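You operate a simulated robot arm through the tools that you are given. There is no shell and no other tool.

You run a simulated robot arm. Do the job below in one go: nothing can be reset, and whatever is moved stays where it is left.

## Task
Put things in order on the packing bench. At the end: the blue jar (marked "SCREWS") from the packing bench stands where the black resin bottle (marked "CLEAR") stood; the brown wooden brush is on the beige carton; the black resin bottle from the packing bench is on the grey scan plate; the yellow acrylic blank from the packing bench is on the green tray; whatever was shut is shut again. Leave all else as you found it, and nothing knocked over. Set down upright: resin bottle.

Only the result counts: the job must be done as asked and must still hold three seconds after the hand-in. Knocking over, shifting, dropping, spilling or breaking anything else fails it.

## Robot
A 7-joint arm with a two-finger gripper, fixed in place. Base frame: the origin is on the floor under the middle of its stand, x ahead of it, y to its left, z up; the work surface is at about z = 900. Readings come in mm, degrees, newtons and seconds.
With the tool pointing down near the work surface it reaches from about 340 to 720 mm from the base axis. Its first joint turns from -66.0 to 66.0 degrees. Payload 2.45 kg.
The TCP is the grasp point between the finger pads, 26 mm short of the fingertips. In the tool frame z runs along the fingers and y along their closing line. The gripper opens to 96 mm; its body begins 69 mm behind the TCP.
Orientation is that of the tool frame in the base frame, as a unit quaternion [x, y, z, w]. With the fingers straight down and closing along the base's y, the tool's x points along the base's -x, its y along +y and its z along -z.

## Interface
- The arm moves only by the tool drive_tool. Its argument "deltas" is a list of rows, each a list of 3 entries, a list of its own where there are three numbers: the finger opening in cm, from 0 to 9.6, then the shift along the tool's x, y, z in units of 150 mm (1.0 is 150 mm), then the turn, a rotation vector about the tool's x, y, z in units of 120 degrees (1.0 is 120 degrees). In form: [[fingers, [tx, ty, tz], [rx, ry, rz]], ...]. A call has 1 to 20 rows; each row is the pose to reach, as a shift and turn from the pose commanded when the call began, along the tool's axes at that moment. A call with a number of a shift or a turn outside -1 to 1 is refused whole. Rows are played at 5 a second. More than 50 mm and 8.6 degrees between two rows, or a gripper value outside its range, and nothing of the call is played. Where a pose cannot be reached the arm comes as near as it can. A force on the tool above 40 N (or 10 N above the force at the start of the call, whichever is more), or a blocked arm, ends the call early, and 0.2 s more pass. Each finger travels about 50 mm/s and halts on what it meets, pressing with about 36 N; the grip force reading is that of the motor and also rises with nothing between the fingers. The clock runs only during rows and for 0.2 s after the last one: add rows that repeat a pose to give the fingers time. The reply holds the time, the measured pose of the TCP, the force on the tool along the base axes, the opening and the grip force, in the units named above and with some noise, with the torque about the TCP (base axes, N m) and any sound that the robot's microphone picked up.
- Cameras (640 x 400 px; columns grow to the right, rows downward): "scene" is fixed at [168.7, -412.1, 1418.4]; the picture's right is [0.71, -0.70, 0.00], its down [-0.49, -0.50, -0.71] and it looks along [0.50, 0.51, -0.70] (base axes); focal length 214 px, centre (320, 200). "wrist" rides on the gripper at [82, 3, -98] in the tool frame; the picture's right is [-0.04, 1.00, 0.00], its down [-0.73, -0.03, -0.68] and it looks along [-0.68, -0.03, 0.73] (tool axes); focal length 256 px, centre (320, 200). There is no depth. A picture from a camera that has moved, and an enlarged one, comes with that camera's place and axes in the base frame and with its lens. The place of the scene camera against the robot may be out by one fixed shift of up to 18 mm in any direction.
- grab_frame(camera): a new picture of that camera. The clock stands still meanwhile.
- enlarge(camera, box): a new picture of the part [left, top, right, bottom] of that camera's present view, enlarged. The clock stands still meanwhile.
- sign_off(): hands the job in; it is judged then, once.

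Places have to be worked out from the pictures, the camera data and where the tool is seen. Open the gripper and draw the arm clear of the work before you hand the job in, unless the task says otherwise.

The tools are called after "Call:" as a command line: name --argument value ..., lists and objects as JSON in quotes. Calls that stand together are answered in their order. drive_tool: Moves the arm, as the interface text tells. Its arguments: {"type":"object","properties":{"deltas":{"type":"array","items":{"type":"array"}}},"required":["deltas"]} The other tools are called the same way: grab_frame (camera) takes a picture; enlarge (camera, box) takes an enlarged picture of a part of a camera's view; sign_off () hands the job in.

At the start:

```text
t: 0.0
tcp_pos: [397.8, 164.2, 1242.2]
ee_rot: [0.0, 1.0, 0.0, 0.0]
force: [0.8, -0.3, -0.2]
torque: [0.01, 0.0, -0.01]
grip_width: 95.8
gripper_force: 0.1
```

scene: 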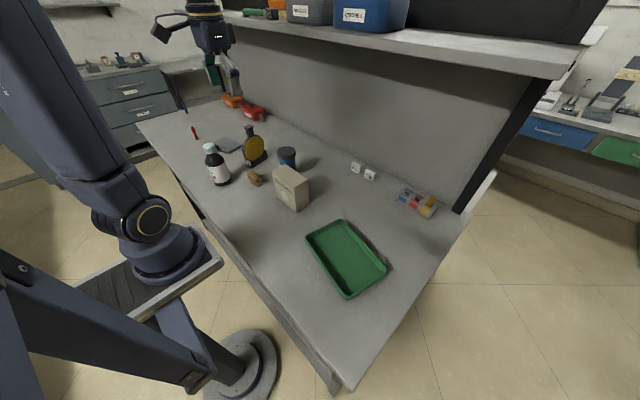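
wrist: 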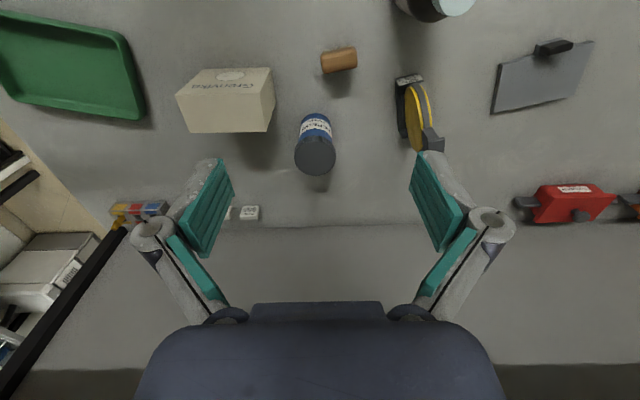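

I start by looking closely at both views to identify the objects before any movement.

Call:
enlarge --camera "scene" --box '[180, 90, 340, 220]'

Call:
enlarge --camera "wrist" --box '[160, 0, 480, 200]'

Call:
enlarge --camera "scene" --box '[280, 140, 480, 310]'

Call:
enlarge --camera "wrist" --box '[380, 0, 640, 240]'

```text
3.08 times, centred on (260, 155) of scene
camera zoom: at [168.7, -412.1, 1418.4], right [0.71, -0.7, 0.0], down [-0.49, -0.5, -0.71], along [0.5, 0.51, -0.7], focal length 660 px, centre (505, 338)
```

zoom: 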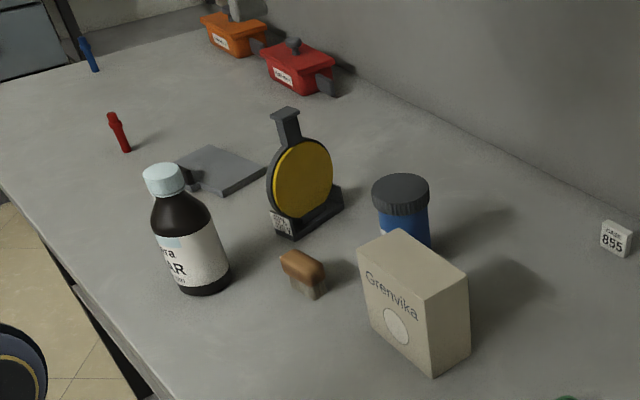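

```text
2.00 times, centred on (320, 100) of wrist
camera zoom: at [316.5, 166.2, 1341.6], right [0.04, 1.0, 0.0], down [0.73, -0.03, 0.68], along [0.68, -0.03, -0.73], focal length 512 px, centre (320, 400)
```

zoom: 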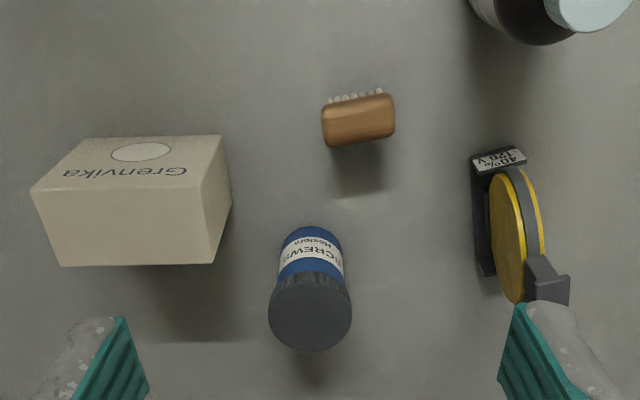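

```text
2.35 times, centred on (380, 225) of scene
camera zoom: at [168.7, -412.1, 1418.4], right [0.71, -0.7, 0.0], down [-0.49, -0.5, -0.71], along [0.5, 0.51, -0.7], focal length 505 px, centre (179, 141)
```

zoom: 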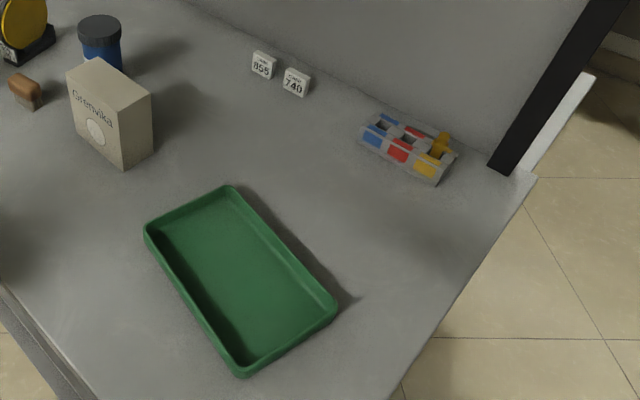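

```text
1.67 times, centred on (510, 120) of wrist
camera zoom: at [316.5, 166.2, 1341.6], right [0.04, 1.0, 0.0], down [0.73, -0.03, 0.68], along [0.68, -0.03, -0.73], focal length 427 px, centre (3, 333)
```

zoom: 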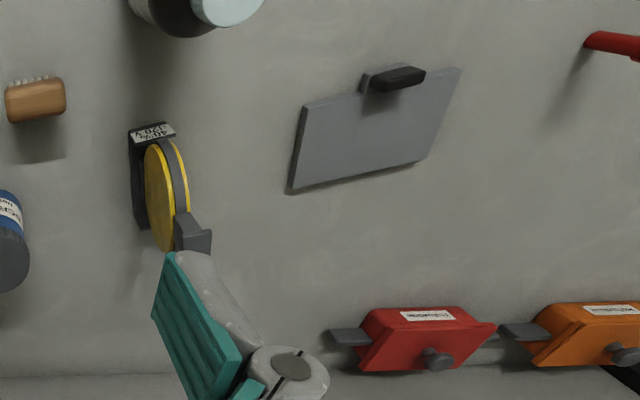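

The yellow disc seems to sit in some kind of holder with a dark strap, and red/orange boxes stand at the back. I zoom further into those for labels and mechanisms.

Call:
enlarge --camera "scene" --box '[235, 115, 285, 175]'

Call:
enlarge --camera "scene" --box '[180, 85, 270, 140]'

Call:
enlarge --camera "wrist" --box '[380, 60, 480, 160]'

Call:
enlarge --camera "wrist" --box '[500, 160, 640, 240]'

Call:
enlarge --camera "scene" --box '[230, 0, 420, 60]'

Call:
enlarge --camera "scene" --box '[500, 60, 640, 170]'

Call:
enlarge --camera "scene" --box '[385, 175, 445, 225]'

Call:
enlarge --camera "scene" --box '[60, 30, 240, 150]'

```text
6.67 times, centred on (260, 145) of scene
camera zoom: at [168.7, -412.1, 1418.4], right [0.71, -0.7, 0.0], down [-0.49, -0.5, -0.71], along [0.5, 0.51, -0.7], focal length 1430 px, centre (720, 567)
```

zoom: 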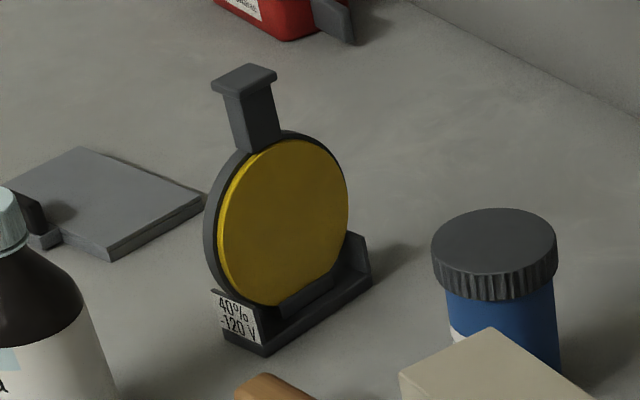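

```text
7.11 times, centred on (225, 112) of scene
camera zoom: at [168.7, -412.1, 1418.4], right [0.71, -0.7, 0.0], down [-0.49, -0.5, -0.71], along [0.5, 0.51, -0.7], focal length 1525 px, centre (996, 822)
```

zoom: 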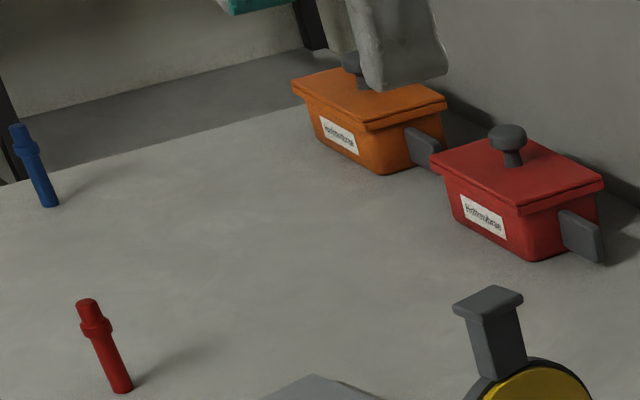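

```text
4.00 times, centred on (430, 110) of wrist
camera zoom: at [316.5, 166.2, 1341.6], right [0.04, 1.0, 0.0], down [0.73, -0.03, 0.68], along [0.68, -0.03, -0.73], focal length 1024 px, centre (-120, 560)
```

zoom: 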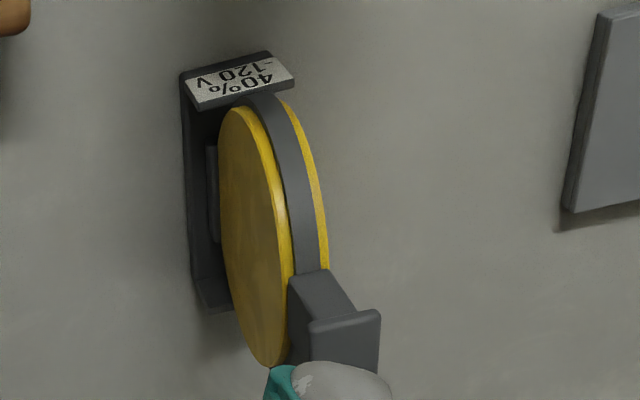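

```text
4.57 times, centred on (570, 200) of wrist
camera zoom: at [316.5, 166.2, 1341.6], right [0.04, 1.0, 0.0], down [0.73, -0.03, 0.68], along [0.68, -0.03, -0.73], focal length 1170 px, centre (-823, 200)
```

zoom: 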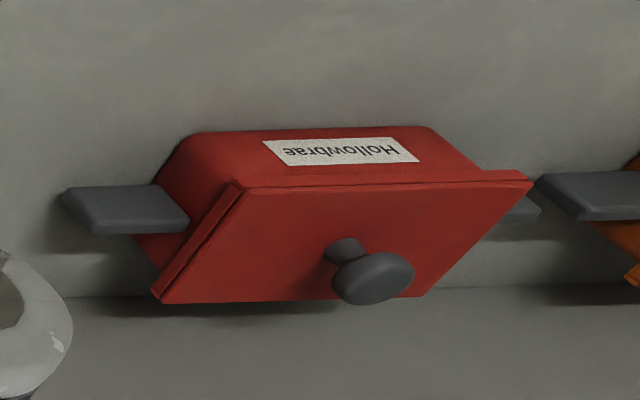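

```text
3.37 times, centred on (325, 30) of scene
camera zoom: at [168.7, -412.1, 1418.4], right [0.71, -0.7, 0.0], down [-0.49, -0.5, -0.71], along [0.5, 0.51, -0.7], focal length 722 px, centre (303, 773)
```

zoom: 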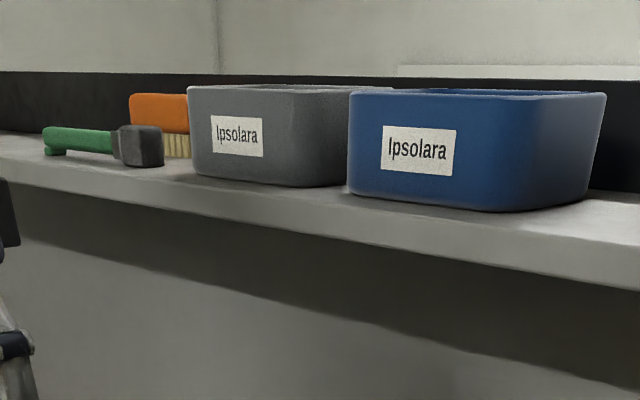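

```text
3.64 times, centred on (570, 115) of scene
camera zoom: at [168.7, -412.1, 1418.4], right [0.71, -0.7, 0.0], down [-0.49, -0.5, -0.71], along [0.5, 0.51, -0.7], focal length 780 px, centre (-589, 509)
```

zoom: 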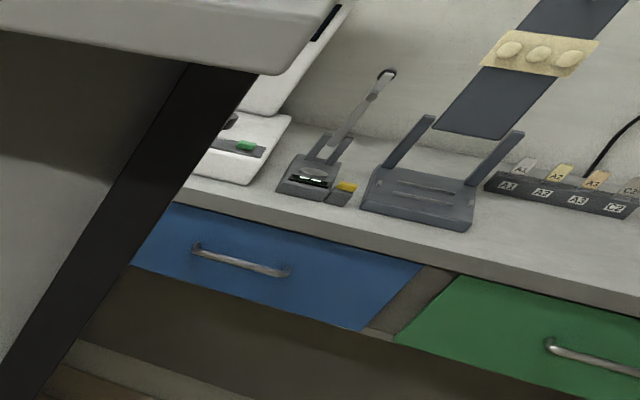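

```text
8.00 times, centred on (415, 200) of scene
camera zoom: at [168.7, -412.1, 1418.4], right [0.71, -0.7, 0.0], down [-0.49, -0.5, -0.71], along [0.5, 0.51, -0.7], focal length 1716 px, centre (-440, 200)
```

zoom: 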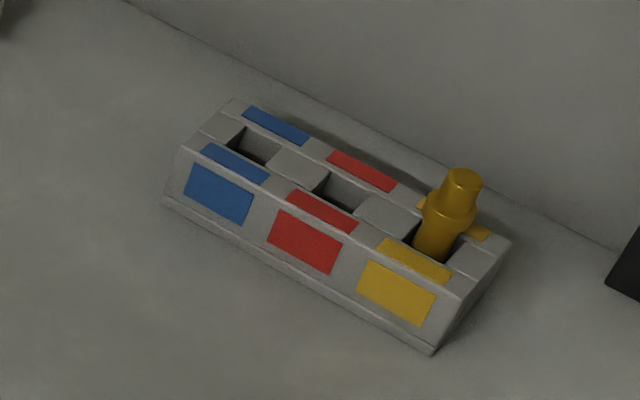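

```text
3.33 times, centred on (150, 90) of scene
camera zoom: at [168.7, -412.1, 1418.4], right [0.71, -0.7, 0.0], down [-0.49, -0.5, -0.71], along [0.5, 0.51, -0.7], focal length 715 px, centre (887, 567)
```

zoom: 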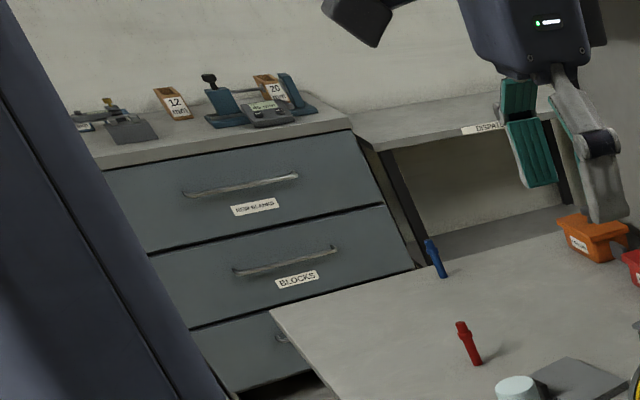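

The yellow blank is a disc in a grey ring with a T-tab, standing in a black cradle. I'll turn the tool -90° about its axis and shift so the wrist camera looks along +y at the bottle, plate and disc.

Call:
drive_tool --deltas '[[9.6, [-0.02, -0.02, 0.025], [0, 0, -0.068]], [9.6, [-0.04, -0.04, 0.05], [0, 0, -0.136]], [9.6, [-0.06, -0.06, 0.075], [0, 0, -0.204]], [9.6, [-0.08, -0.08, 0.1], [0, 0, -0.272]], [9.6, [-0.1, -0.1, 0.125], [0, 0, -0.34]], [9.6, [-0.12, -0.12, 0.15], [0, 0, -0.408]], [9.6, [-0.14, -0.14, 0.175], [0, 0, -0.476]], [9.6, [-0.16, -0.16, 0.2], [0, 0, -0.544]], [9.6, [-0.18, -0.18, 0.225], [0, 0, -0.612]], [9.6, [-0.2, -0.2, 0.25], [0, 0, -0.68]], [9.6, [-0.213, -0.227, 0.28], [0, 0, -0.75]], [9.6, [-0.213, -0.227, 0.28], [0, 0, -0.75]]]'

```text
t: 2.6
tcp_pos: [429.3, 129.5, 1201.7]
ee_rot: [0.708, -0.707, 0.0, 0.0]
force: [0.1, -0.4, -0.4]
torque: [0.01, -0.02, 0.0]
grip_width: 96.0
gripper_force: 0.1
```

The move went as commanded. I take a wrist frame from here.

Call:
grab_frame --camera "wrist"

Call:
grab_frame --camera "scene"

```text
taken
camera wrist: at [426.6, 47.4, 1299.6], right [-1.0, 0.04, 0.0], down [0.03, 0.73, 0.68], along [0.03, 0.68, -0.73], focal length 256 px, centre (320, 200)
```

wrist: 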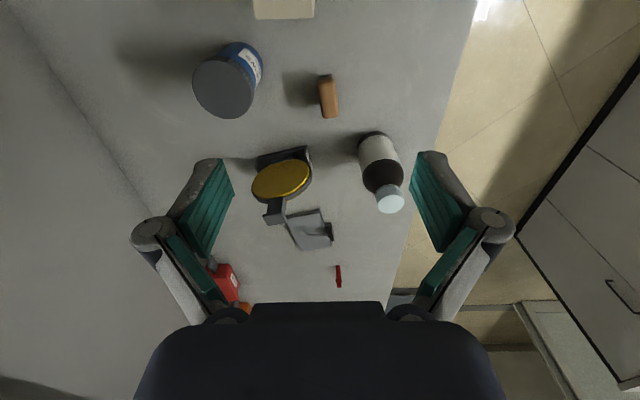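

```text
taken
```

scene: 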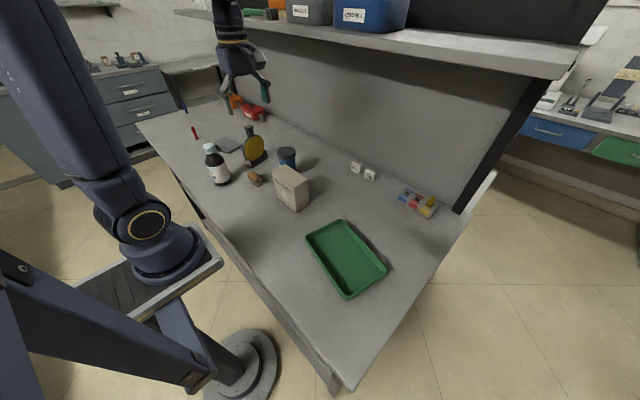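

Everything is visible between the fingers. I enlarge the wrist view on bottle, disc, plate, and on jar/brush.

Call:
enlarge --camera "wrist" --box '[240, 120, 420, 300]'

Call:
enlarge --camera "wrist" --box '[180, 0, 420, 150]'

Call:
enlarge --camera "wrist" --box '[240, 140, 340, 260]'

```text
2.22 times, centred on (330, 210) of wrist
camera zoom: at [426.6, 47.4, 1299.6], right [-1.0, 0.04, 0.0], down [0.03, 0.73, 0.68], along [0.03, 0.68, -0.73], focal length 569 px, centre (298, 178)
```

zoom: 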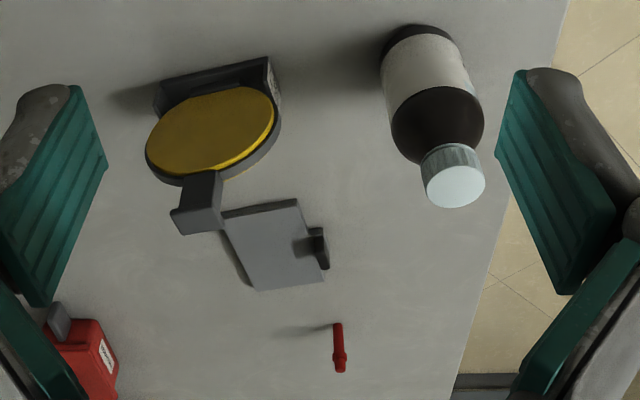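

```text
2.67 times, centred on (300, 75) of wrist
camera zoom: at [426.6, 47.4, 1299.6], right [-1.0, 0.04, 0.0], down [0.03, 0.73, 0.68], along [0.03, 0.68, -0.73], focal length 683 px, centre (373, 533)
```

zoom: 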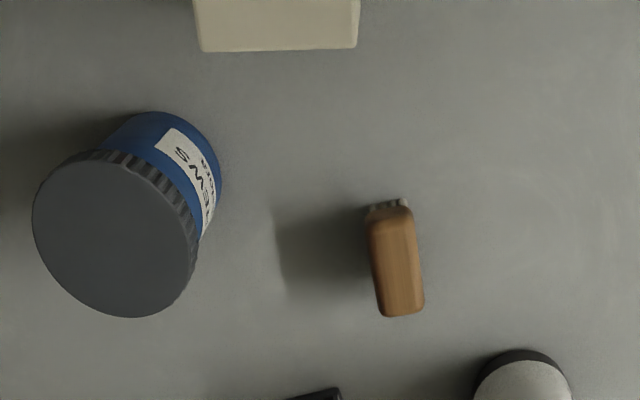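

```text
3.33 times, centred on (290, 200) of wrist
camera zoom: at [426.6, 47.4, 1299.6], right [-1.0, 0.04, 0.0], down [0.03, 0.73, 0.68], along [0.03, 0.68, -0.73], focal length 853 px, centre (420, 200)
```

zoom: 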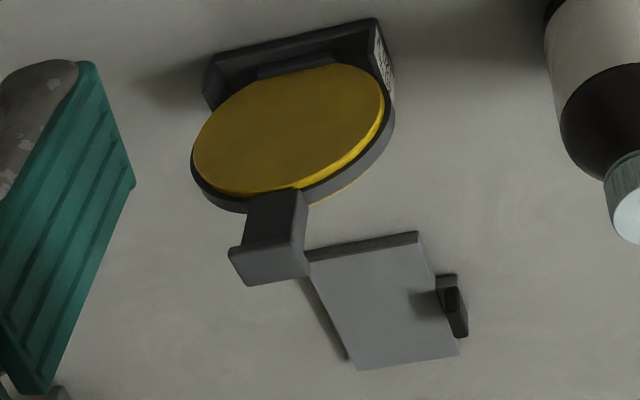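

Estimates: bottle ≈(340,297) about 145 tall, disc stem ≈(495,303) top ≈1064, jar ≈(547,150), brush ≈(422,190), carton top ≈(466,25,1000), plate ≈(470,512). I move 150 mm in +y to see the scan plate more closely.

Call:
drive_tool --deltas '[[9.6, [-0.2, 0, 0], [0, 0, 0]], [9.6, [-0.4, 0, 0], [0, 0, 0]], [9.6, [-0.6, 0, 0], [0, 0, 0]], [9.6, [-0.8, 0, 0], [0, 0, 0]], [9.6, [-1.0, 0, 0], [0, 0, 0]], [9.6, [-1.0, 0, 0], [0, 0, 0]]]'

Call:
grab_frame --camera "wrist"

Call:
enlarge --camera "wrist" --box '[230, 60, 410, 200]'

```text
t: 4.0
tcp_pos: [430.6, 280.2, 1200.2]
ee_rot: [-0.706, 0.708, 0.0, 0.0]
force: [0.0, 0.9, -1.1]
torque: [0.0, 0.01, 0.0]
grip_width: 96.2
gripper_force: 0.0
```

```text
taken
camera wrist: at [427.0, 198.0, 1300.4], right [-1.0, 0.04, 0.0], down [0.03, 0.73, 0.68], along [0.03, 0.68, -0.73], focal length 256 px, centre (320, 200)
```

wrist: 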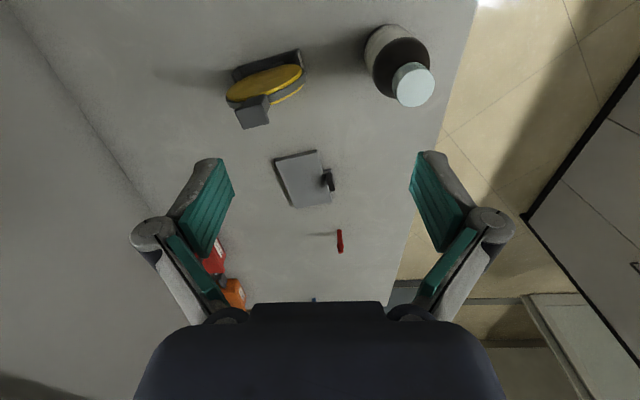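

```text
2.86 times, centred on (320, 130) of wrist
camera zoom: at [427.0, 198.0, 1300.4], right [-1.0, 0.04, 0.0], down [0.03, 0.73, 0.68], along [0.03, 0.68, -0.73], focal length 731 px, centre (320, 400)
```

zoom: 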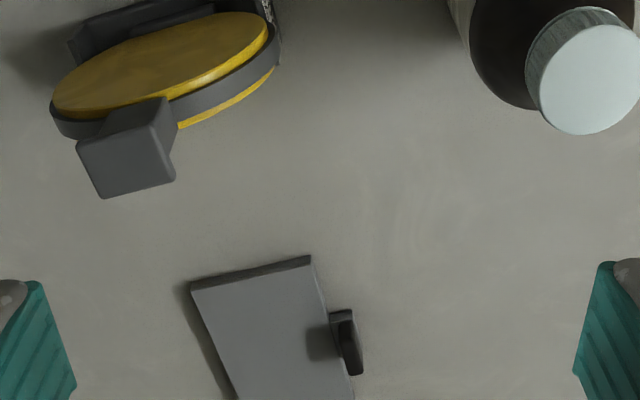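

Call:
enlarge --camera "wrist" --box '[262, 140, 352, 220]'

Call:
enlarge --camera "scene" --box '[205, 125, 255, 160]'

```text
5.00 times, centred on (307, 180) of wrist
camera zoom: at [427.0, 198.0, 1300.4], right [-1.0, 0.04, 0.0], down [0.03, 0.73, 0.68], along [0.03, 0.68, -0.73], focal length 1280 px, centre (385, 300)
```

zoom: 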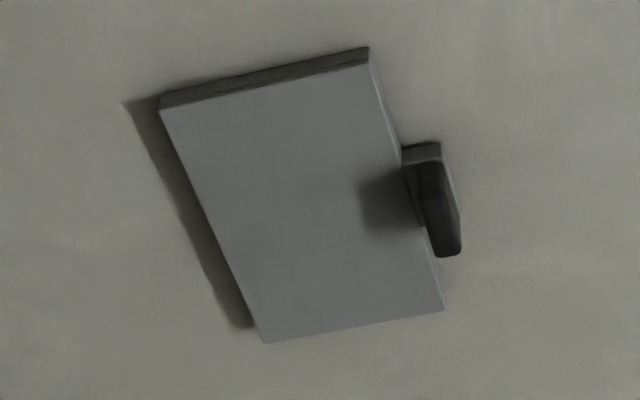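

```text
11.43 times, centred on (230, 142) of scene
camera zoom: at [168.7, -412.1, 1418.4], right [0.71, -0.7, 0.0], down [-0.49, -0.5, -0.71], along [0.5, 0.51, -0.7], focal length 2451 px, centre (1349, 857)
```

zoom: 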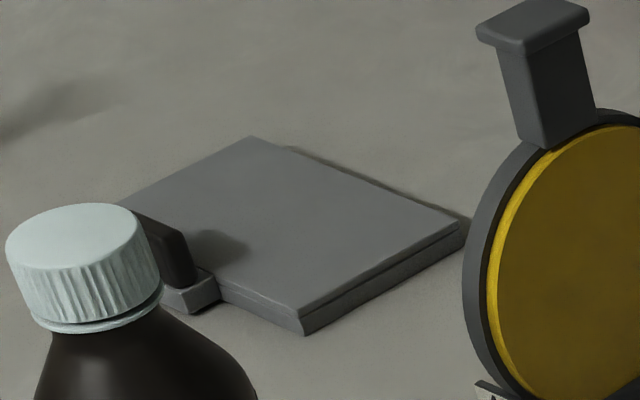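

The scan plate is about 79×124 mm, yawed 12°, centre ≈(470,514), top z≈912, with a small upright tab at its near edge. I turn the tool to match the plate's yaw and hover above the bottle to check alignment.

Call:
drive_tool --deltas '[[9.6, [-0.008, 0.06, 0.03], [0, 0, 0.065]], [9.6, [-0.016, 0.12, 0.06], [0, 0, 0.13]], [9.6, [-0.024, 0.18, 0.1], [0, 0, 0.195]], [9.6, [-0.032, 0.24, 0.14], [0, 0, 0.26]], [9.6, [-0.04, 0.3, 0.19], [0, 0, 0.325]], [9.6, [-0.048, 0.36, 0.24], [0, 0, 0.39]], [9.6, [-0.056, 0.42, 0.3], [0, 0, 0.455]], [9.6, [-0.064, 0.48, 0.36], [0, 0, 0.52]], [9.6, [-0.072, 0.54, 0.42], [0, 0, 0.585]], [9.6, [-0.079, 0.597, 0.467], [0, 0, 0.65]], [9.6, [-0.079, 0.597, 0.467], [0, 0, 0.65]]]'

Call:
grab_frame --camera "wrist"

Call:
grab_frame --camera "scene"

```text
t: 6.4
tcp_pos: [340.4, 291.4, 1129.7]
ee_rot: [-0.103, 0.995, -0.001, 0.0]
force: [0.6, -0.3, -0.5]
torque: [0.02, 0.01, 0.02]
grip_width: 95.9
gripper_force: 0.1
```

```text
taken
camera wrist: at [260.4, 276.8, 1229.5], right [-0.17, 0.99, 0.0], down [0.72, 0.12, 0.68], along [0.67, 0.11, -0.73], focal length 256 px, centre (320, 200)
```

wrist: 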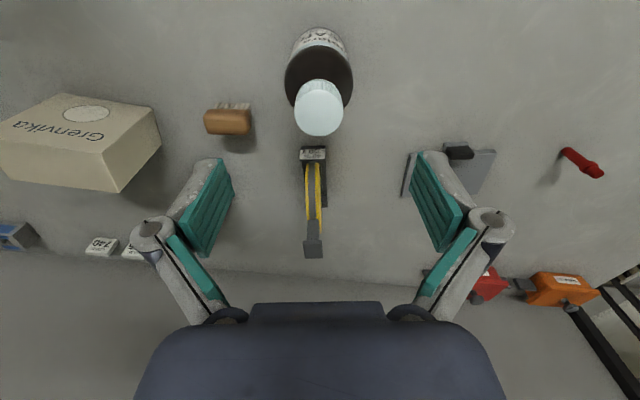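

```text
taken
```

scene: 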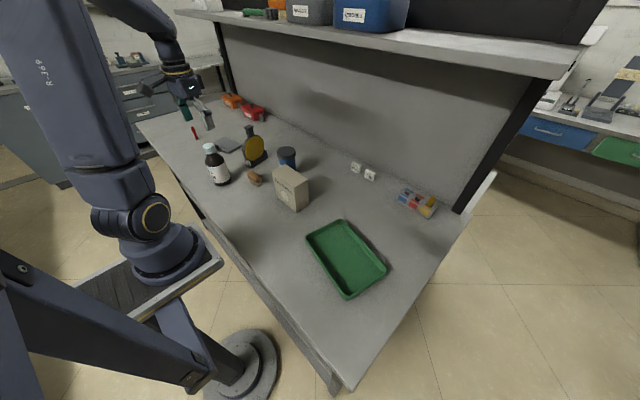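

The bottle's axis lines up laterally with the tool; it is about 3 mm toward the camera (≈(338,290), cap top ≈1049). I descend around the body to TCP z≈988, keeping the palm above the cap.

Call:
drive_tool --deltas '[[9.6, [0.01, -0.002, 0.12], [0, 0, 0]], [9.6, [0.021, -0.002, 0.26], [0, 0, 0]], [9.6, [0.021, -0.002, 0.4], [0, 0, 0]], [9.6, [0.021, -0.002, 0.54], [0, 0, 0]], [9.6, [0.021, -0.002, 0.66], [0, 0, 0]], [9.6, [0.021, -0.002, 0.76], [0, 0, 0]], [9.6, [0.021, -0.002, 0.84], [0, 0, 0]], [9.6, [0.021, -0.002, 0.9], [0, 0, 0]], [9.6, [0.021, -0.002, 0.945], [0, 0, 0]], [9.6, [0.021, -0.002, 0.945], [0, 0, 0]]]'

Call:
grab_frame --camera "wrist"

Call:
enlarge --camera "scene" --box '[160, 90, 280, 200]'

```text
t: 8.6
tcp_pos: [337.9, 290.5, 987.8]
ee_rot: [-0.105, 0.995, 0.0, 0.0]
force: [0.4, 1.1, 0.5]
torque: [-0.02, 0.02, -0.01]
grip_width: 95.9
gripper_force: 0.0
```

```text
taken
camera wrist: at [257.3, 275.9, 1087.7], right [-0.17, 0.99, 0.0], down [0.72, 0.12, 0.68], along [0.67, 0.11, -0.73], focal length 256 px, centre (320, 200)
```

wrist: 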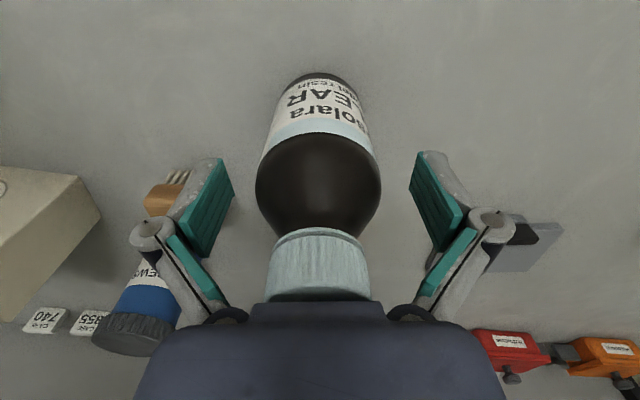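

```text
3.64 times, centred on (220, 145) of scene
camera zoom: at [168.7, -412.1, 1418.4], right [0.71, -0.7, 0.0], down [-0.49, -0.5, -0.71], along [0.5, 0.51, -0.7], focal length 780 px, centre (684, 400)
```

zoom: 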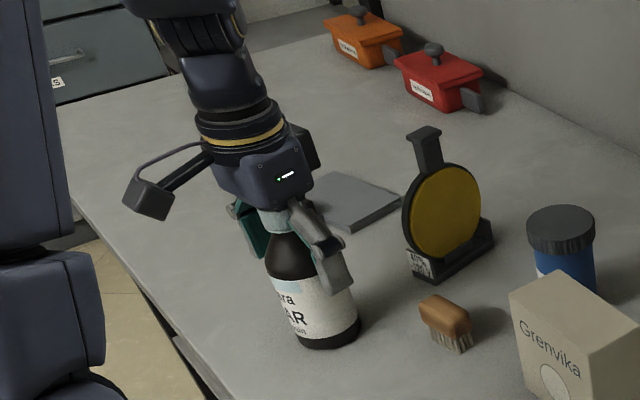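

The bottle sits between the pads with the palm clear of the cap. I close the fingers on its body.

Call:
drive_tool --deltas '[[8.0, [0, 0, 0], [0, 0, 0]], [6.5, [0, 0, 0], [0, 0, 0]], [5.0, [0, 0, 0], [0, 0, 0]], [4.0, [0, 0, 0], [0, 0, 0]], [4.0, [0, 0, 0], [0, 0, 0]], [4.0, [0, 0, 0], [0, 0, 0]]]'

Call:
grab_frame --camera "wrist"

```text
t: 10.0
tcp_pos: [338.4, 291.4, 988.8]
ee_rot: [-0.104, 0.995, 0.001, 0.0]
force: [-0.4, -1.6, 3.2]
torque: [-0.22, 0.02, 0.0]
grip_width: 60.2
gripper_force: 36.1
```

```text
taken
camera wrist: at [257.4, 275.8, 1088.0], right [-0.17, 0.99, 0.0], down [0.72, 0.12, 0.68], along [0.67, 0.11, -0.73], focal length 256 px, centre (320, 200)
```

wrist: 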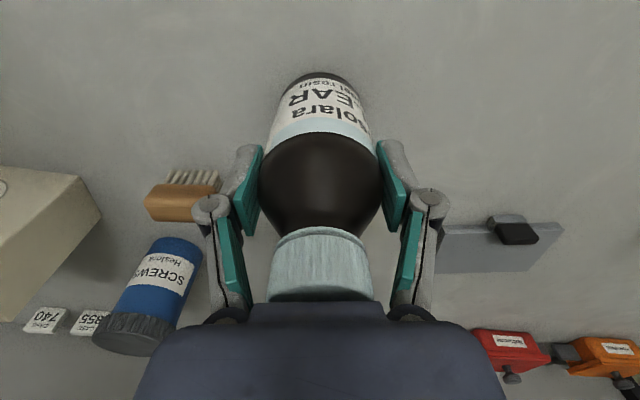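

Grip holds at 60.2 mm with 36 N. I lift slowly by 20 mm to test the hold.

Call:
drive_tool --deltas '[[4.0, [0, 0, -0.02], [0, 0, 0]], [4.0, [0, 0, -0.05], [0, 0, 0]], [4.0, [0, 0, -0.09], [0, 0, 0]], [4.0, [0, 0, -0.133], [0, 0, 0]], [4.0, [0, 0, -0.133], [0, 0, 0]]]'

Call:
grab_frame --camera "wrist"

Call:
enlarge --camera "scene" --box '[160, 90, 280, 200]'

```text
t: 11.2
tcp_pos: [336.8, 290.1, 1008.1]
ee_rot: [-0.105, 0.995, 0.0, 0.0]
force: [0.3, -0.3, -3.2]
torque: [-0.02, 0.04, -0.03]
grip_width: 60.0
gripper_force: 35.9
```

```text
taken
camera wrist: at [256.9, 275.8, 1107.8], right [-0.17, 0.99, 0.0], down [0.72, 0.12, 0.68], along [0.67, 0.11, -0.73], focal length 256 px, centre (320, 200)
```

wrist: 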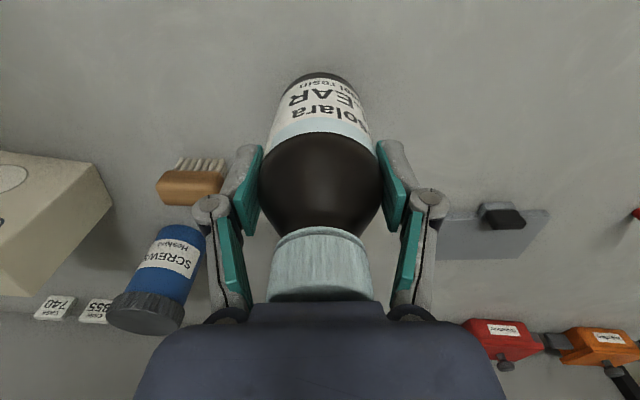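

```text
3.64 times, centred on (220, 145) of scene
camera zoom: at [168.8, -412.1, 1418.4], right [0.71, -0.7, 0.0], down [-0.49, -0.5, -0.71], along [0.5, 0.51, -0.7], focal length 780 px, centre (684, 400)
```

zoom: 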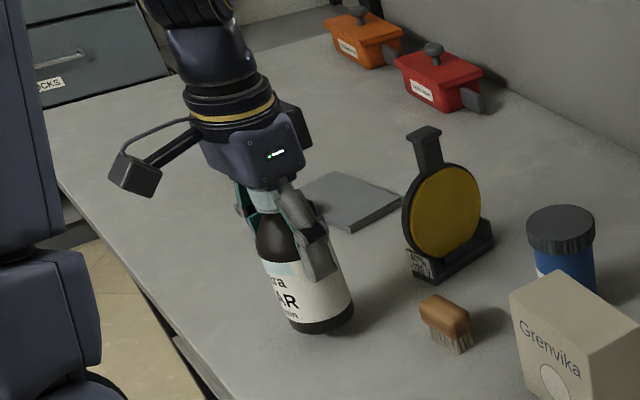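

The bottle is lifted cleanly (≈3.2 N, no slip). I raise it further and carry it toward the plate in two stages, passing well clear of the disc.

Call:
drive_tool --deltas '[[4.0, [0, 0, -0.1], [0, 0, 0]], [4.0, [-0.05, 0.05, -0.2], [0, 0, 0]], [4.0, [-0.14, 0.14, -0.28], [0, 0, 0]], [4.0, [-0.24, 0.24, -0.28], [0, 0, 0]], [4.0, [-0.34, 0.34, -0.28], [0, 0, 0]], [4.0, [-0.44, 0.44, -0.28], [0, 0, 0]], [4.0, [-0.54, 0.54, -0.28], [0, 0, 0]], [4.0, [-0.6, 0.6, -0.28], [0, 0, 0]], [4.0, [-0.6, 0.6, -0.28], [0, 0, 0]]]'

Call:
grab_frame --camera "wrist"

```text
t: 13.2
tcp_pos: [407.7, 396.9, 1050.2]
ee_rot: [-0.105, 0.994, 0.0, 0.0]
force: [0.1, 0.0, -3.6]
torque: [0.04, 0.01, 0.04]
grip_width: 60.2
gripper_force: 36.5
```

```text
taken
camera wrist: at [326.8, 382.7, 1149.6], right [-0.17, 0.99, 0.0], down [0.72, 0.12, 0.68], along [0.67, 0.11, -0.73], focal length 256 px, centre (320, 200)
```

wrist: 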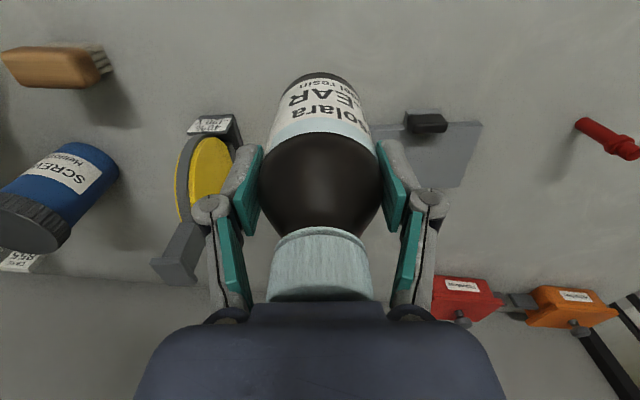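

The plate is where I estimated. I continue to above (473,499), still at z≈1050.

Call:
drive_tool --deltas '[[4.0, [-0.07, 0.07, 0], [0, 0, 0]], [4.0, [-0.16, 0.16, 0], [0, 0, 0]], [4.0, [-0.26, 0.26, 0], [0, 0, 0]], [4.0, [-0.36, 0.36, 0], [0, 0, 0]], [4.0, [-0.46, 0.46, 0], [0, 0, 0]], [4.0, [-0.53, 0.535, 0], [0, 0, 0]], [4.0, [-0.568, 0.575, 0], [0, 0, 0]], [4.0, [-0.568, 0.575, 0], [0, 0, 0]]]'

Call:
grab_frame --camera "wrist"

Call:
enlarge --camera "scene" --box '[160, 70, 280, 180]'

```text
t: 15.0
tcp_pos: [465.8, 491.4, 1048.6]
ee_rot: [-0.105, 0.995, -0.001, 0.0]
force: [-0.5, -0.5, -3.6]
torque: [0.01, 0.04, 0.03]
grip_width: 60.3
gripper_force: 36.6
out of reach, approached as far as the arm can: row 7, 8
```

```text
taken
camera wrist: at [386.5, 477.4, 1147.6], right [-0.17, 0.99, 0.0], down [0.72, 0.12, 0.68], along [0.67, 0.11, -0.73], focal length 256 px, centre (320, 200)
```

wrist: 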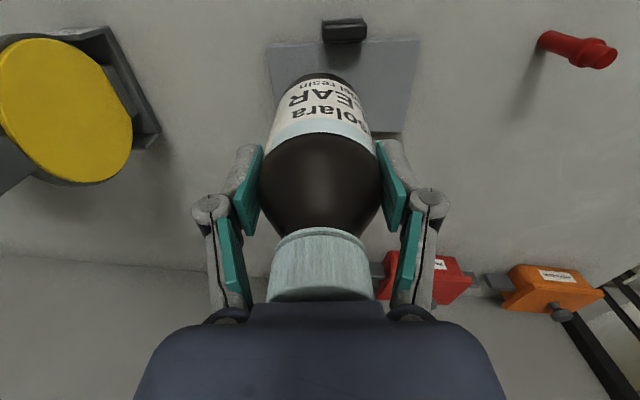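

```text
3.64 times, centred on (220, 125) of scene
camera zoom: at [168.8, -412.0, 1418.5], right [0.71, -0.7, 0.0], down [-0.49, -0.5, -0.71], along [0.5, 0.51, -0.7], focal length 780 px, centre (684, 473)
```

zoom: 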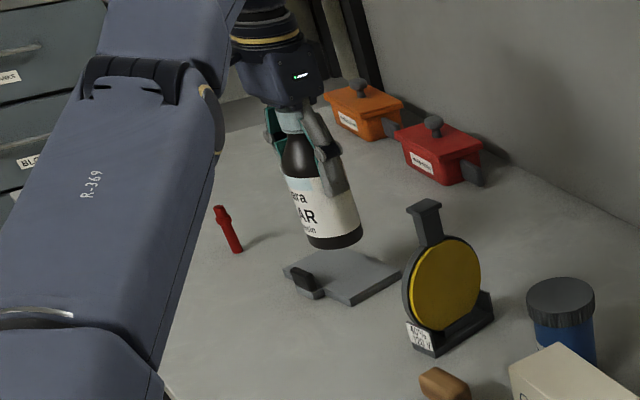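

The arm hits its reach limit here at this height (r≈677); it reaches further when lower. I lower 25 mm (bottle base still ≈25 mm above the plate) and see where it settles.

Call:
drive_tool --deltas '[[4.0, [0, 0, 0.06], [0, 0, 0]], [4.0, [0, 0, 0.12], [0, 0, 0]], [4.0, [0, 0, 0.167], [0, 0, 0]], [4.0, [0, 0, 0.167], [0, 0, 0]]]'

Call:
grab_frame --camera "wrist"

```text
t: 16.0
tcp_pos: [466.5, 492.4, 1022.6]
ee_rot: [-0.104, 0.995, 0.0, -0.001]
force: [0.6, -0.5, -3.5]
torque: [-0.03, 0.0, 0.01]
grip_width: 60.4
gripper_force: 36.3
```

```text
taken
camera wrist: at [386.7, 477.9, 1122.5], right [-0.17, 0.99, 0.0], down [0.72, 0.12, 0.68], along [0.67, 0.11, -0.73], focal length 256 px, centre (320, 200)
```

wrist: 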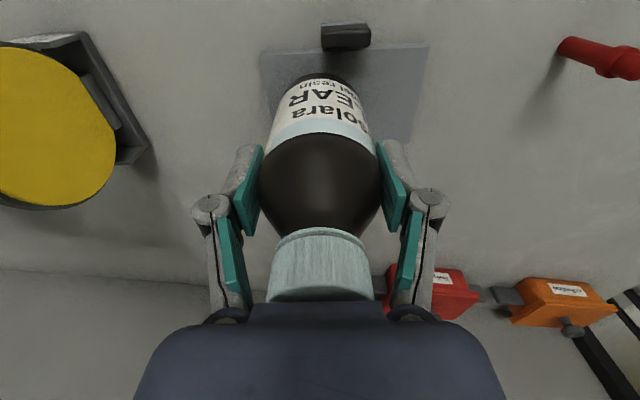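

Reach is better here. I shift about (+6,+4) mm to centre across the plate and lower to just above contact.

Call:
drive_tool --deltas '[[4.0, [-0.025, 0.012, 0.02], [0, 0, 0]], [4.0, [-0.048, 0.023, 0.05], [0, 0, 0]], [4.0, [-0.048, 0.023, 0.08], [0, 0, 0]], [4.0, [-0.048, 0.023, 0.1], [0, 0, 0]], [4.0, [-0.048, 0.023, 0.1], [0, 0, 0]]]'

Call:
enlarge --camera "wrist" --box '[220, 0, 460, 150]'

Call:
enlarge --camera "scene" --box '[190, 90, 270, 160]'

```text
t: 17.2
tcp_pos: [473.0, 496.3, 1009.1]
ee_rot: [-0.104, 0.995, 0.0, 0.001]
force: [0.6, -0.7, -3.8]
torque: [0.02, -0.01, -0.01]
grip_width: 60.4
gripper_force: 35.6
```

```text
2.67 times, centred on (340, 75) of wrist
camera zoom: at [392.7, 482.1, 1107.6], right [-0.17, 0.99, 0.0], down [0.72, 0.12, 0.68], along [0.67, 0.11, -0.73], focal length 683 px, centre (267, 533)
```

zoom: 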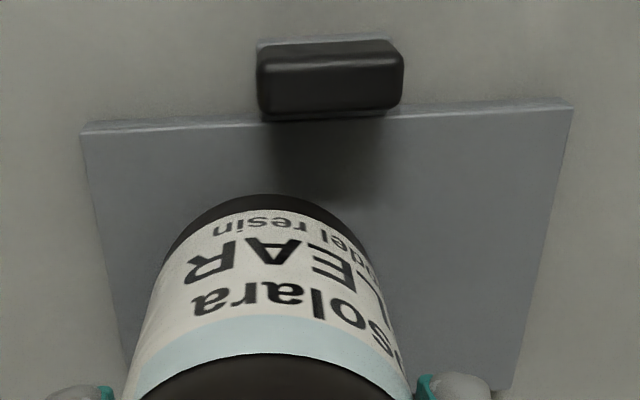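

```text
5.71 times, centred on (230, 125) of scene
camera zoom: at [168.8, -412.0, 1418.5], right [0.71, -0.7, 0.0], down [-0.49, -0.5, -0.71], along [0.5, 0.51, -0.7], focal length 1226 px, centre (834, 629)
```

zoom: 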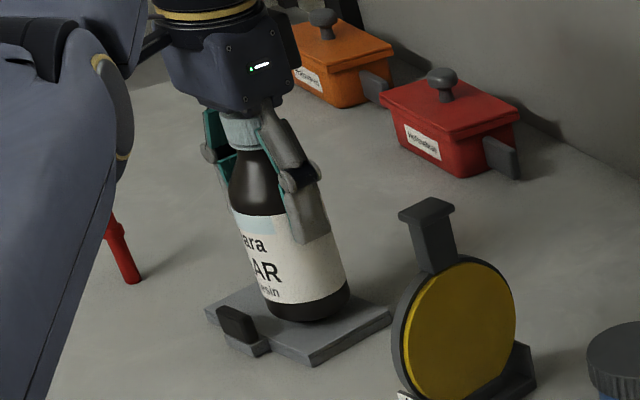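

From the view, the bottle sits ≈5 mm forward of the TCP, so I shift 6 mm back toward the camera to centre it on the plate, then lower 5 mm.

Call:
drive_tool --deltas '[[4.0, [0.02, 0, 0], [0, 0, 0]], [4.0, [0.04, 0, 0.01], [0, 0, 0]], [4.0, [0.04, 0, 0.025], [0, 0, 0]], [4.0, [0.04, 0, 0.037], [0, 0, 0]], [4.0, [0.04, 0, 0.037], [0, 0, 0]]]'

Call:
enlarge --camera "wrist" --box '[220, 0, 460, 150]'

Call:
enlarge --camera "scene" --box '[210, 120, 250, 160]'

```text
t: 18.4
tcp_pos: [467.4, 494.9, 1001.6]
ee_rot: [-0.105, 0.994, 0.0, 0.0]
force: [0.0, 0.0, -4.2]
torque: [-0.01, -0.02, 0.02]
grip_width: 60.0
gripper_force: 36.5
```

```text
2.67 times, centred on (340, 75) of wrist
camera zoom: at [386.7, 481.0, 1101.7], right [-0.17, 0.99, 0.0], down [0.72, 0.12, 0.68], along [0.67, 0.11, -0.73], focal length 683 px, centre (267, 533)
```

zoom: 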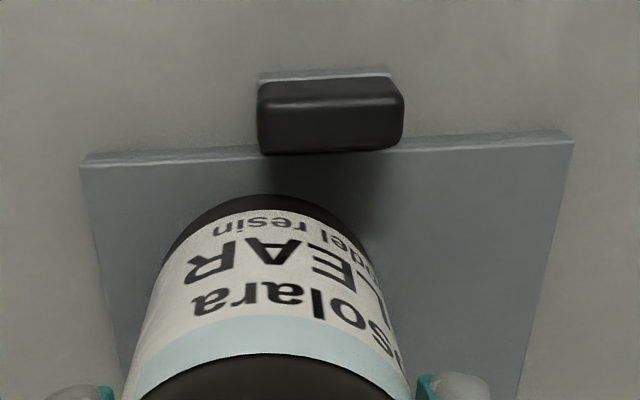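

```text
10.00 times, centred on (230, 140) of scene
camera zoom: at [168.8, -412.0, 1418.5], right [0.71, -0.7, 0.0], down [-0.49, -0.5, -0.71], along [0.5, 0.51, -0.7], focal length 2145 px, centre (1220, 800)
```

zoom: 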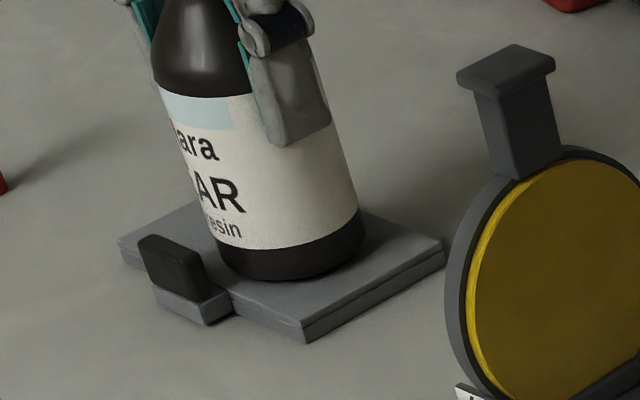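

Well centred now. I lower in small increments watching the vertical force for contact.

Call:
drive_tool --deltas '[[4.0, [0, 0, 0.006], [0, 0, 0]], [4.0, [0, 0, 0.013], [0, 0, 0]], [4.0, [0, 0, 0.013], [0, 0, 0]]]'

```text
t: 19.2
tcp_pos: [466.0, 495.5, 1001.0]
ee_rot: [-0.105, 0.994, 0.0, 0.0]
force: [1.0, 0.2, -2.3]
torque: [0.02, -0.04, -0.02]
grip_width: 60.1
gripper_force: 35.7
```

Call:
drive_tool --deltas '[[4.0, [0, 0, 0.007], [0, 0, 0]], [4.0, [0, 0, 0.007], [0, 0, 0]], [4.0, [0, 0, 0.007], [0, 0, 0]]]'

```text
t: 20.0
tcp_pos: [466.9, 495.7, 1000.1]
ee_rot: [-0.105, 0.994, 0.001, 0.0]
force: [-2.4, -1.5, 6.5]
torque: [-0.17, 0.13, -0.04]
grip_width: 60.0
gripper_force: 36.3
```

Contact is made (+6.5 N). I open the fingers in place.

Call:
drive_tool --deltas '[[6.4, [0, 0, 0], [0, 0, 0]], [7.0, [0, 0, 0], [0, 0, 0]], [8.0, [0, 0, 0], [0, 0, 0]], [9.0, [0, 0, 0], [0, 0, 0]], [9.6, [0, 0, 0], [0, 0, 0]], [9.6, [0, 0, 0], [0, 0, 0]]]'

Call:
grab_frame --camera "wrist"

Call:
enlarge --camera "scene" --box '[200, 100, 260, 160]'

```text
t: 21.4
tcp_pos: [466.5, 494.6, 998.8]
ee_rot: [-0.104, 0.995, 0.0, 0.0]
force: [0.2, -0.2, 0.3]
torque: [0.02, 0.03, 0.03]
grip_width: 95.9
gripper_force: 0.0
```

```text
taken
camera wrist: at [386.7, 480.9, 1099.1], right [-0.17, 0.99, 0.0], down [0.72, 0.12, 0.68], along [0.67, 0.11, -0.73], focal length 256 px, centre (320, 200)
```

wrist: 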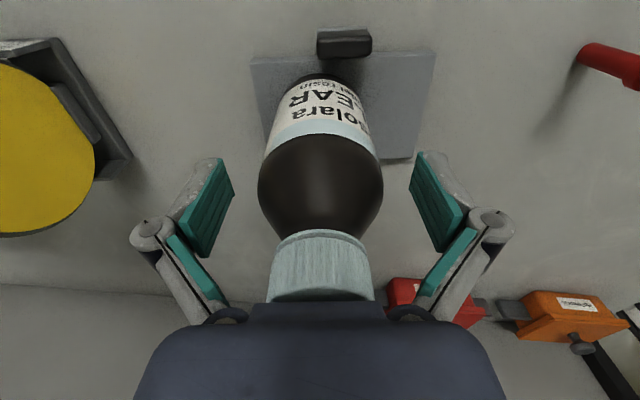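

```text
6.67 times, centred on (230, 130) of scene
camera zoom: at [168.7, -412.1, 1418.4], right [0.71, -0.7, 0.0], down [-0.49, -0.5, -0.71], along [0.5, 0.51, -0.7], focal length 1430 px, centre (920, 667)
```

zoom: 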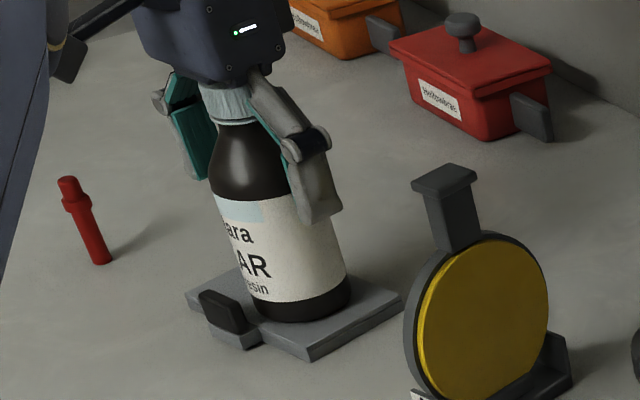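

The bottle stands free and upright on the plate. I withdraw upward with a gentle inward drift, since reach shrinks with height.

Call:
drive_tool --deltas '[[9.6, [0, 0, -0.1], [0, 0, 0]], [9.6, [0.0165, -0.011, -0.2], [0, 0, 0]], [9.6, [0.044, -0.03, -0.3], [0, 0, 0]], [9.6, [0.077, -0.053, -0.4], [0, 0, 0]], [9.6, [0.121, -0.084, -0.5], [0, 0, 0]], [9.6, [0.165, -0.114, -0.6], [0, 0, 0]], [9.6, [0.22, -0.152, -0.7], [0, 0, 0]], [9.6, [0.3, -0.25, -0.8], [0, 0, 0]], [9.6, [0.3, -0.25, -0.8], [0, 0, 0]]]'

Call:
grab_frame --camera "wrist"

Call:
enlarge --camera "scene" --box '[190, 90, 310, 210]'

```text
t: 23.4
tcp_pos: [431.9, 449.6, 1119.8]
ee_rot: [-0.105, 0.995, 0.001, 0.0]
force: [-0.4, -0.7, 0.2]
torque: [-0.01, 0.0, -0.03]
grip_width: 96.2
gripper_force: 0.0
```

```text
taken
camera wrist: at [350.7, 434.5, 1218.8], right [-0.17, 0.99, 0.0], down [0.72, 0.12, 0.68], along [0.67, 0.11, -0.73], focal length 256 px, centre (320, 200)
```

wrist: 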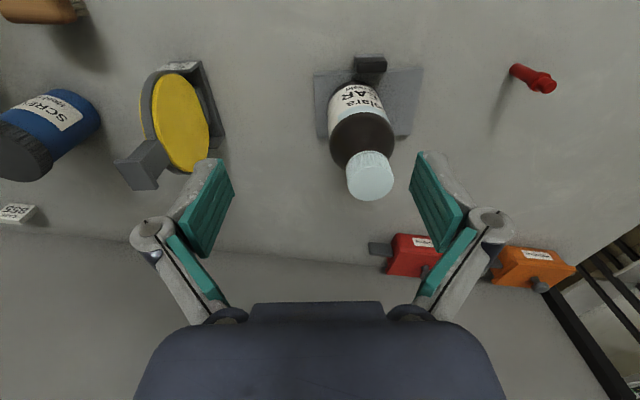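

```text
3.33 times, centred on (250, 150) of scene
camera zoom: at [168.7, -412.1, 1418.4], right [0.71, -0.7, 0.0], down [-0.49, -0.5, -0.71], along [0.5, 0.51, -0.7], focal length 715 px, centre (553, 367)
```

zoom: 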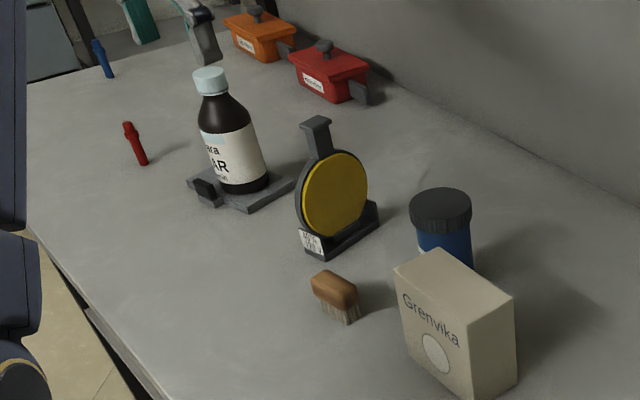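

The bottle is safely on the plate. Before going for the jar near the back, I check how far forward the overhead shelf comes, and look at the jar from here.

Call:
enlarge --camera "scene" --box '[420, 0, 640, 220]'

Call:
enlarge --camera "wrist" --box '[0, 0, 240, 200]'

```text
1.82 times, centred on (530, 110) of scene
camera zoom: at [168.7, -412.1, 1418.4], right [0.71, -0.7, 0.0], down [-0.49, -0.5, -0.71], along [0.5, 0.51, -0.7], focal length 390 px, centre (-62, 364)
```

zoom: 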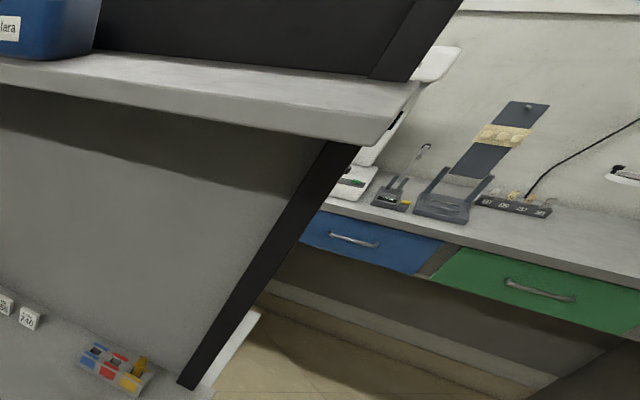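

```text
2.00 times, centred on (120, 100) of wrist
camera zoom: at [350.7, 434.5, 1218.8], right [-0.17, 0.99, 0.0], down [0.72, 0.12, 0.68], along [0.67, 0.11, -0.73], focal length 512 px, centre (720, 400)
```

zoom: 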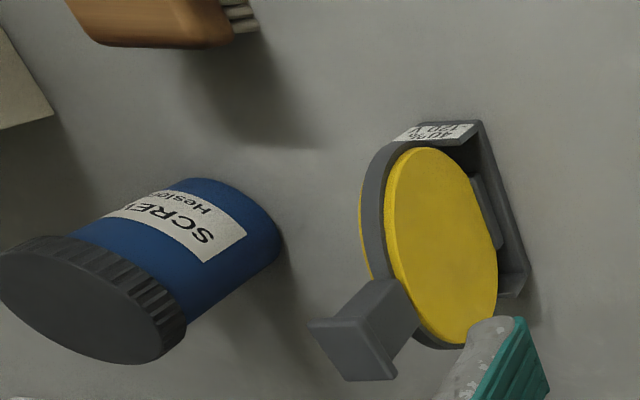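

The shelf is at z≈1320+ with its front edge roughly x≈600–670, so I'll keep low when reaching toward the jar. First I move back over open bench to about (410,310,1110).

Call:
drive_tool --deltas '[[9.6, [0.067, -0.17, 0.01], [0, 0, 0]], [9.6, [0.134, -0.35, 0.025], [0, 0, 0]], [9.6, [0.2, -0.53, 0.04], [0, 0, 0]], [9.6, [0.27, -0.71, 0.055], [0, 0, 0]], [9.6, [0.337, -0.88, 0.065], [0, 0, 0]], [9.6, [0.337, -0.88, 0.065], [0, 0, 0]]]'

Call:
grab_frame --camera "wrist"

```text
t: 24.8
tcp_pos: [409.2, 309.9, 1110.6]
ee_rot: [-0.105, 0.994, 0.0, 0.0]
force: [0.8, 0.8, 0.2]
torque: [0.02, 0.0, 0.03]
grip_width: 96.0
gripper_force: 0.0
```

```text
taken
camera wrist: at [327.7, 294.9, 1209.1], right [-0.17, 0.99, 0.0], down [0.72, 0.12, 0.68], along [0.67, 0.11, -0.73], focal length 256 px, centre (320, 200)
```

wrist: 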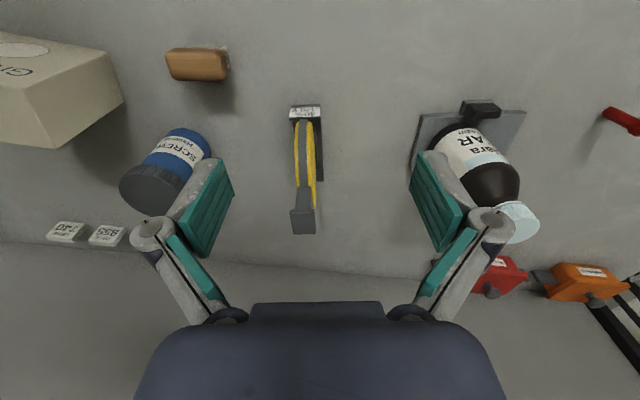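

Clear view. I continue at height to about (440,165,1100), between brush and carton airspace, before advancing to the jar.

Call:
drive_tool --deltas '[[9.6, [0, -0.2, 0.01], [0, 0, 0]], [9.6, [0, -0.4, 0.025], [0, 0, 0]], [9.6, [0, -0.6, 0.04], [0, 0, 0]], [9.6, [0, -0.8, 0.055], [0, 0, 0]], [9.6, [0, -0.989, 0.07], [0, 0, 0]], [9.6, [0, -0.989, 0.07], [0, 0, 0]]]'

Call:
grab_frame --camera "wrist"

```text
t: 26.2
tcp_pos: [440.1, 163.9, 1098.7]
ee_rot: [-0.104, 0.995, 0.0, 0.001]
force: [0.0, 0.4, -0.4]
torque: [0.0, 0.01, 0.01]
grip_width: 96.0
gripper_force: 0.1
```

```text
taken
camera wrist: at [359.5, 150.2, 1198.3], right [-0.17, 0.99, 0.0], down [0.72, 0.12, 0.68], along [0.67, 0.11, -0.73], focal length 256 px, centre (320, 200)
```

wrist: 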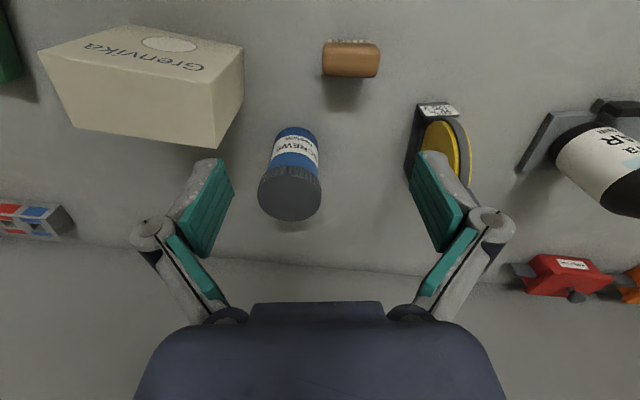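

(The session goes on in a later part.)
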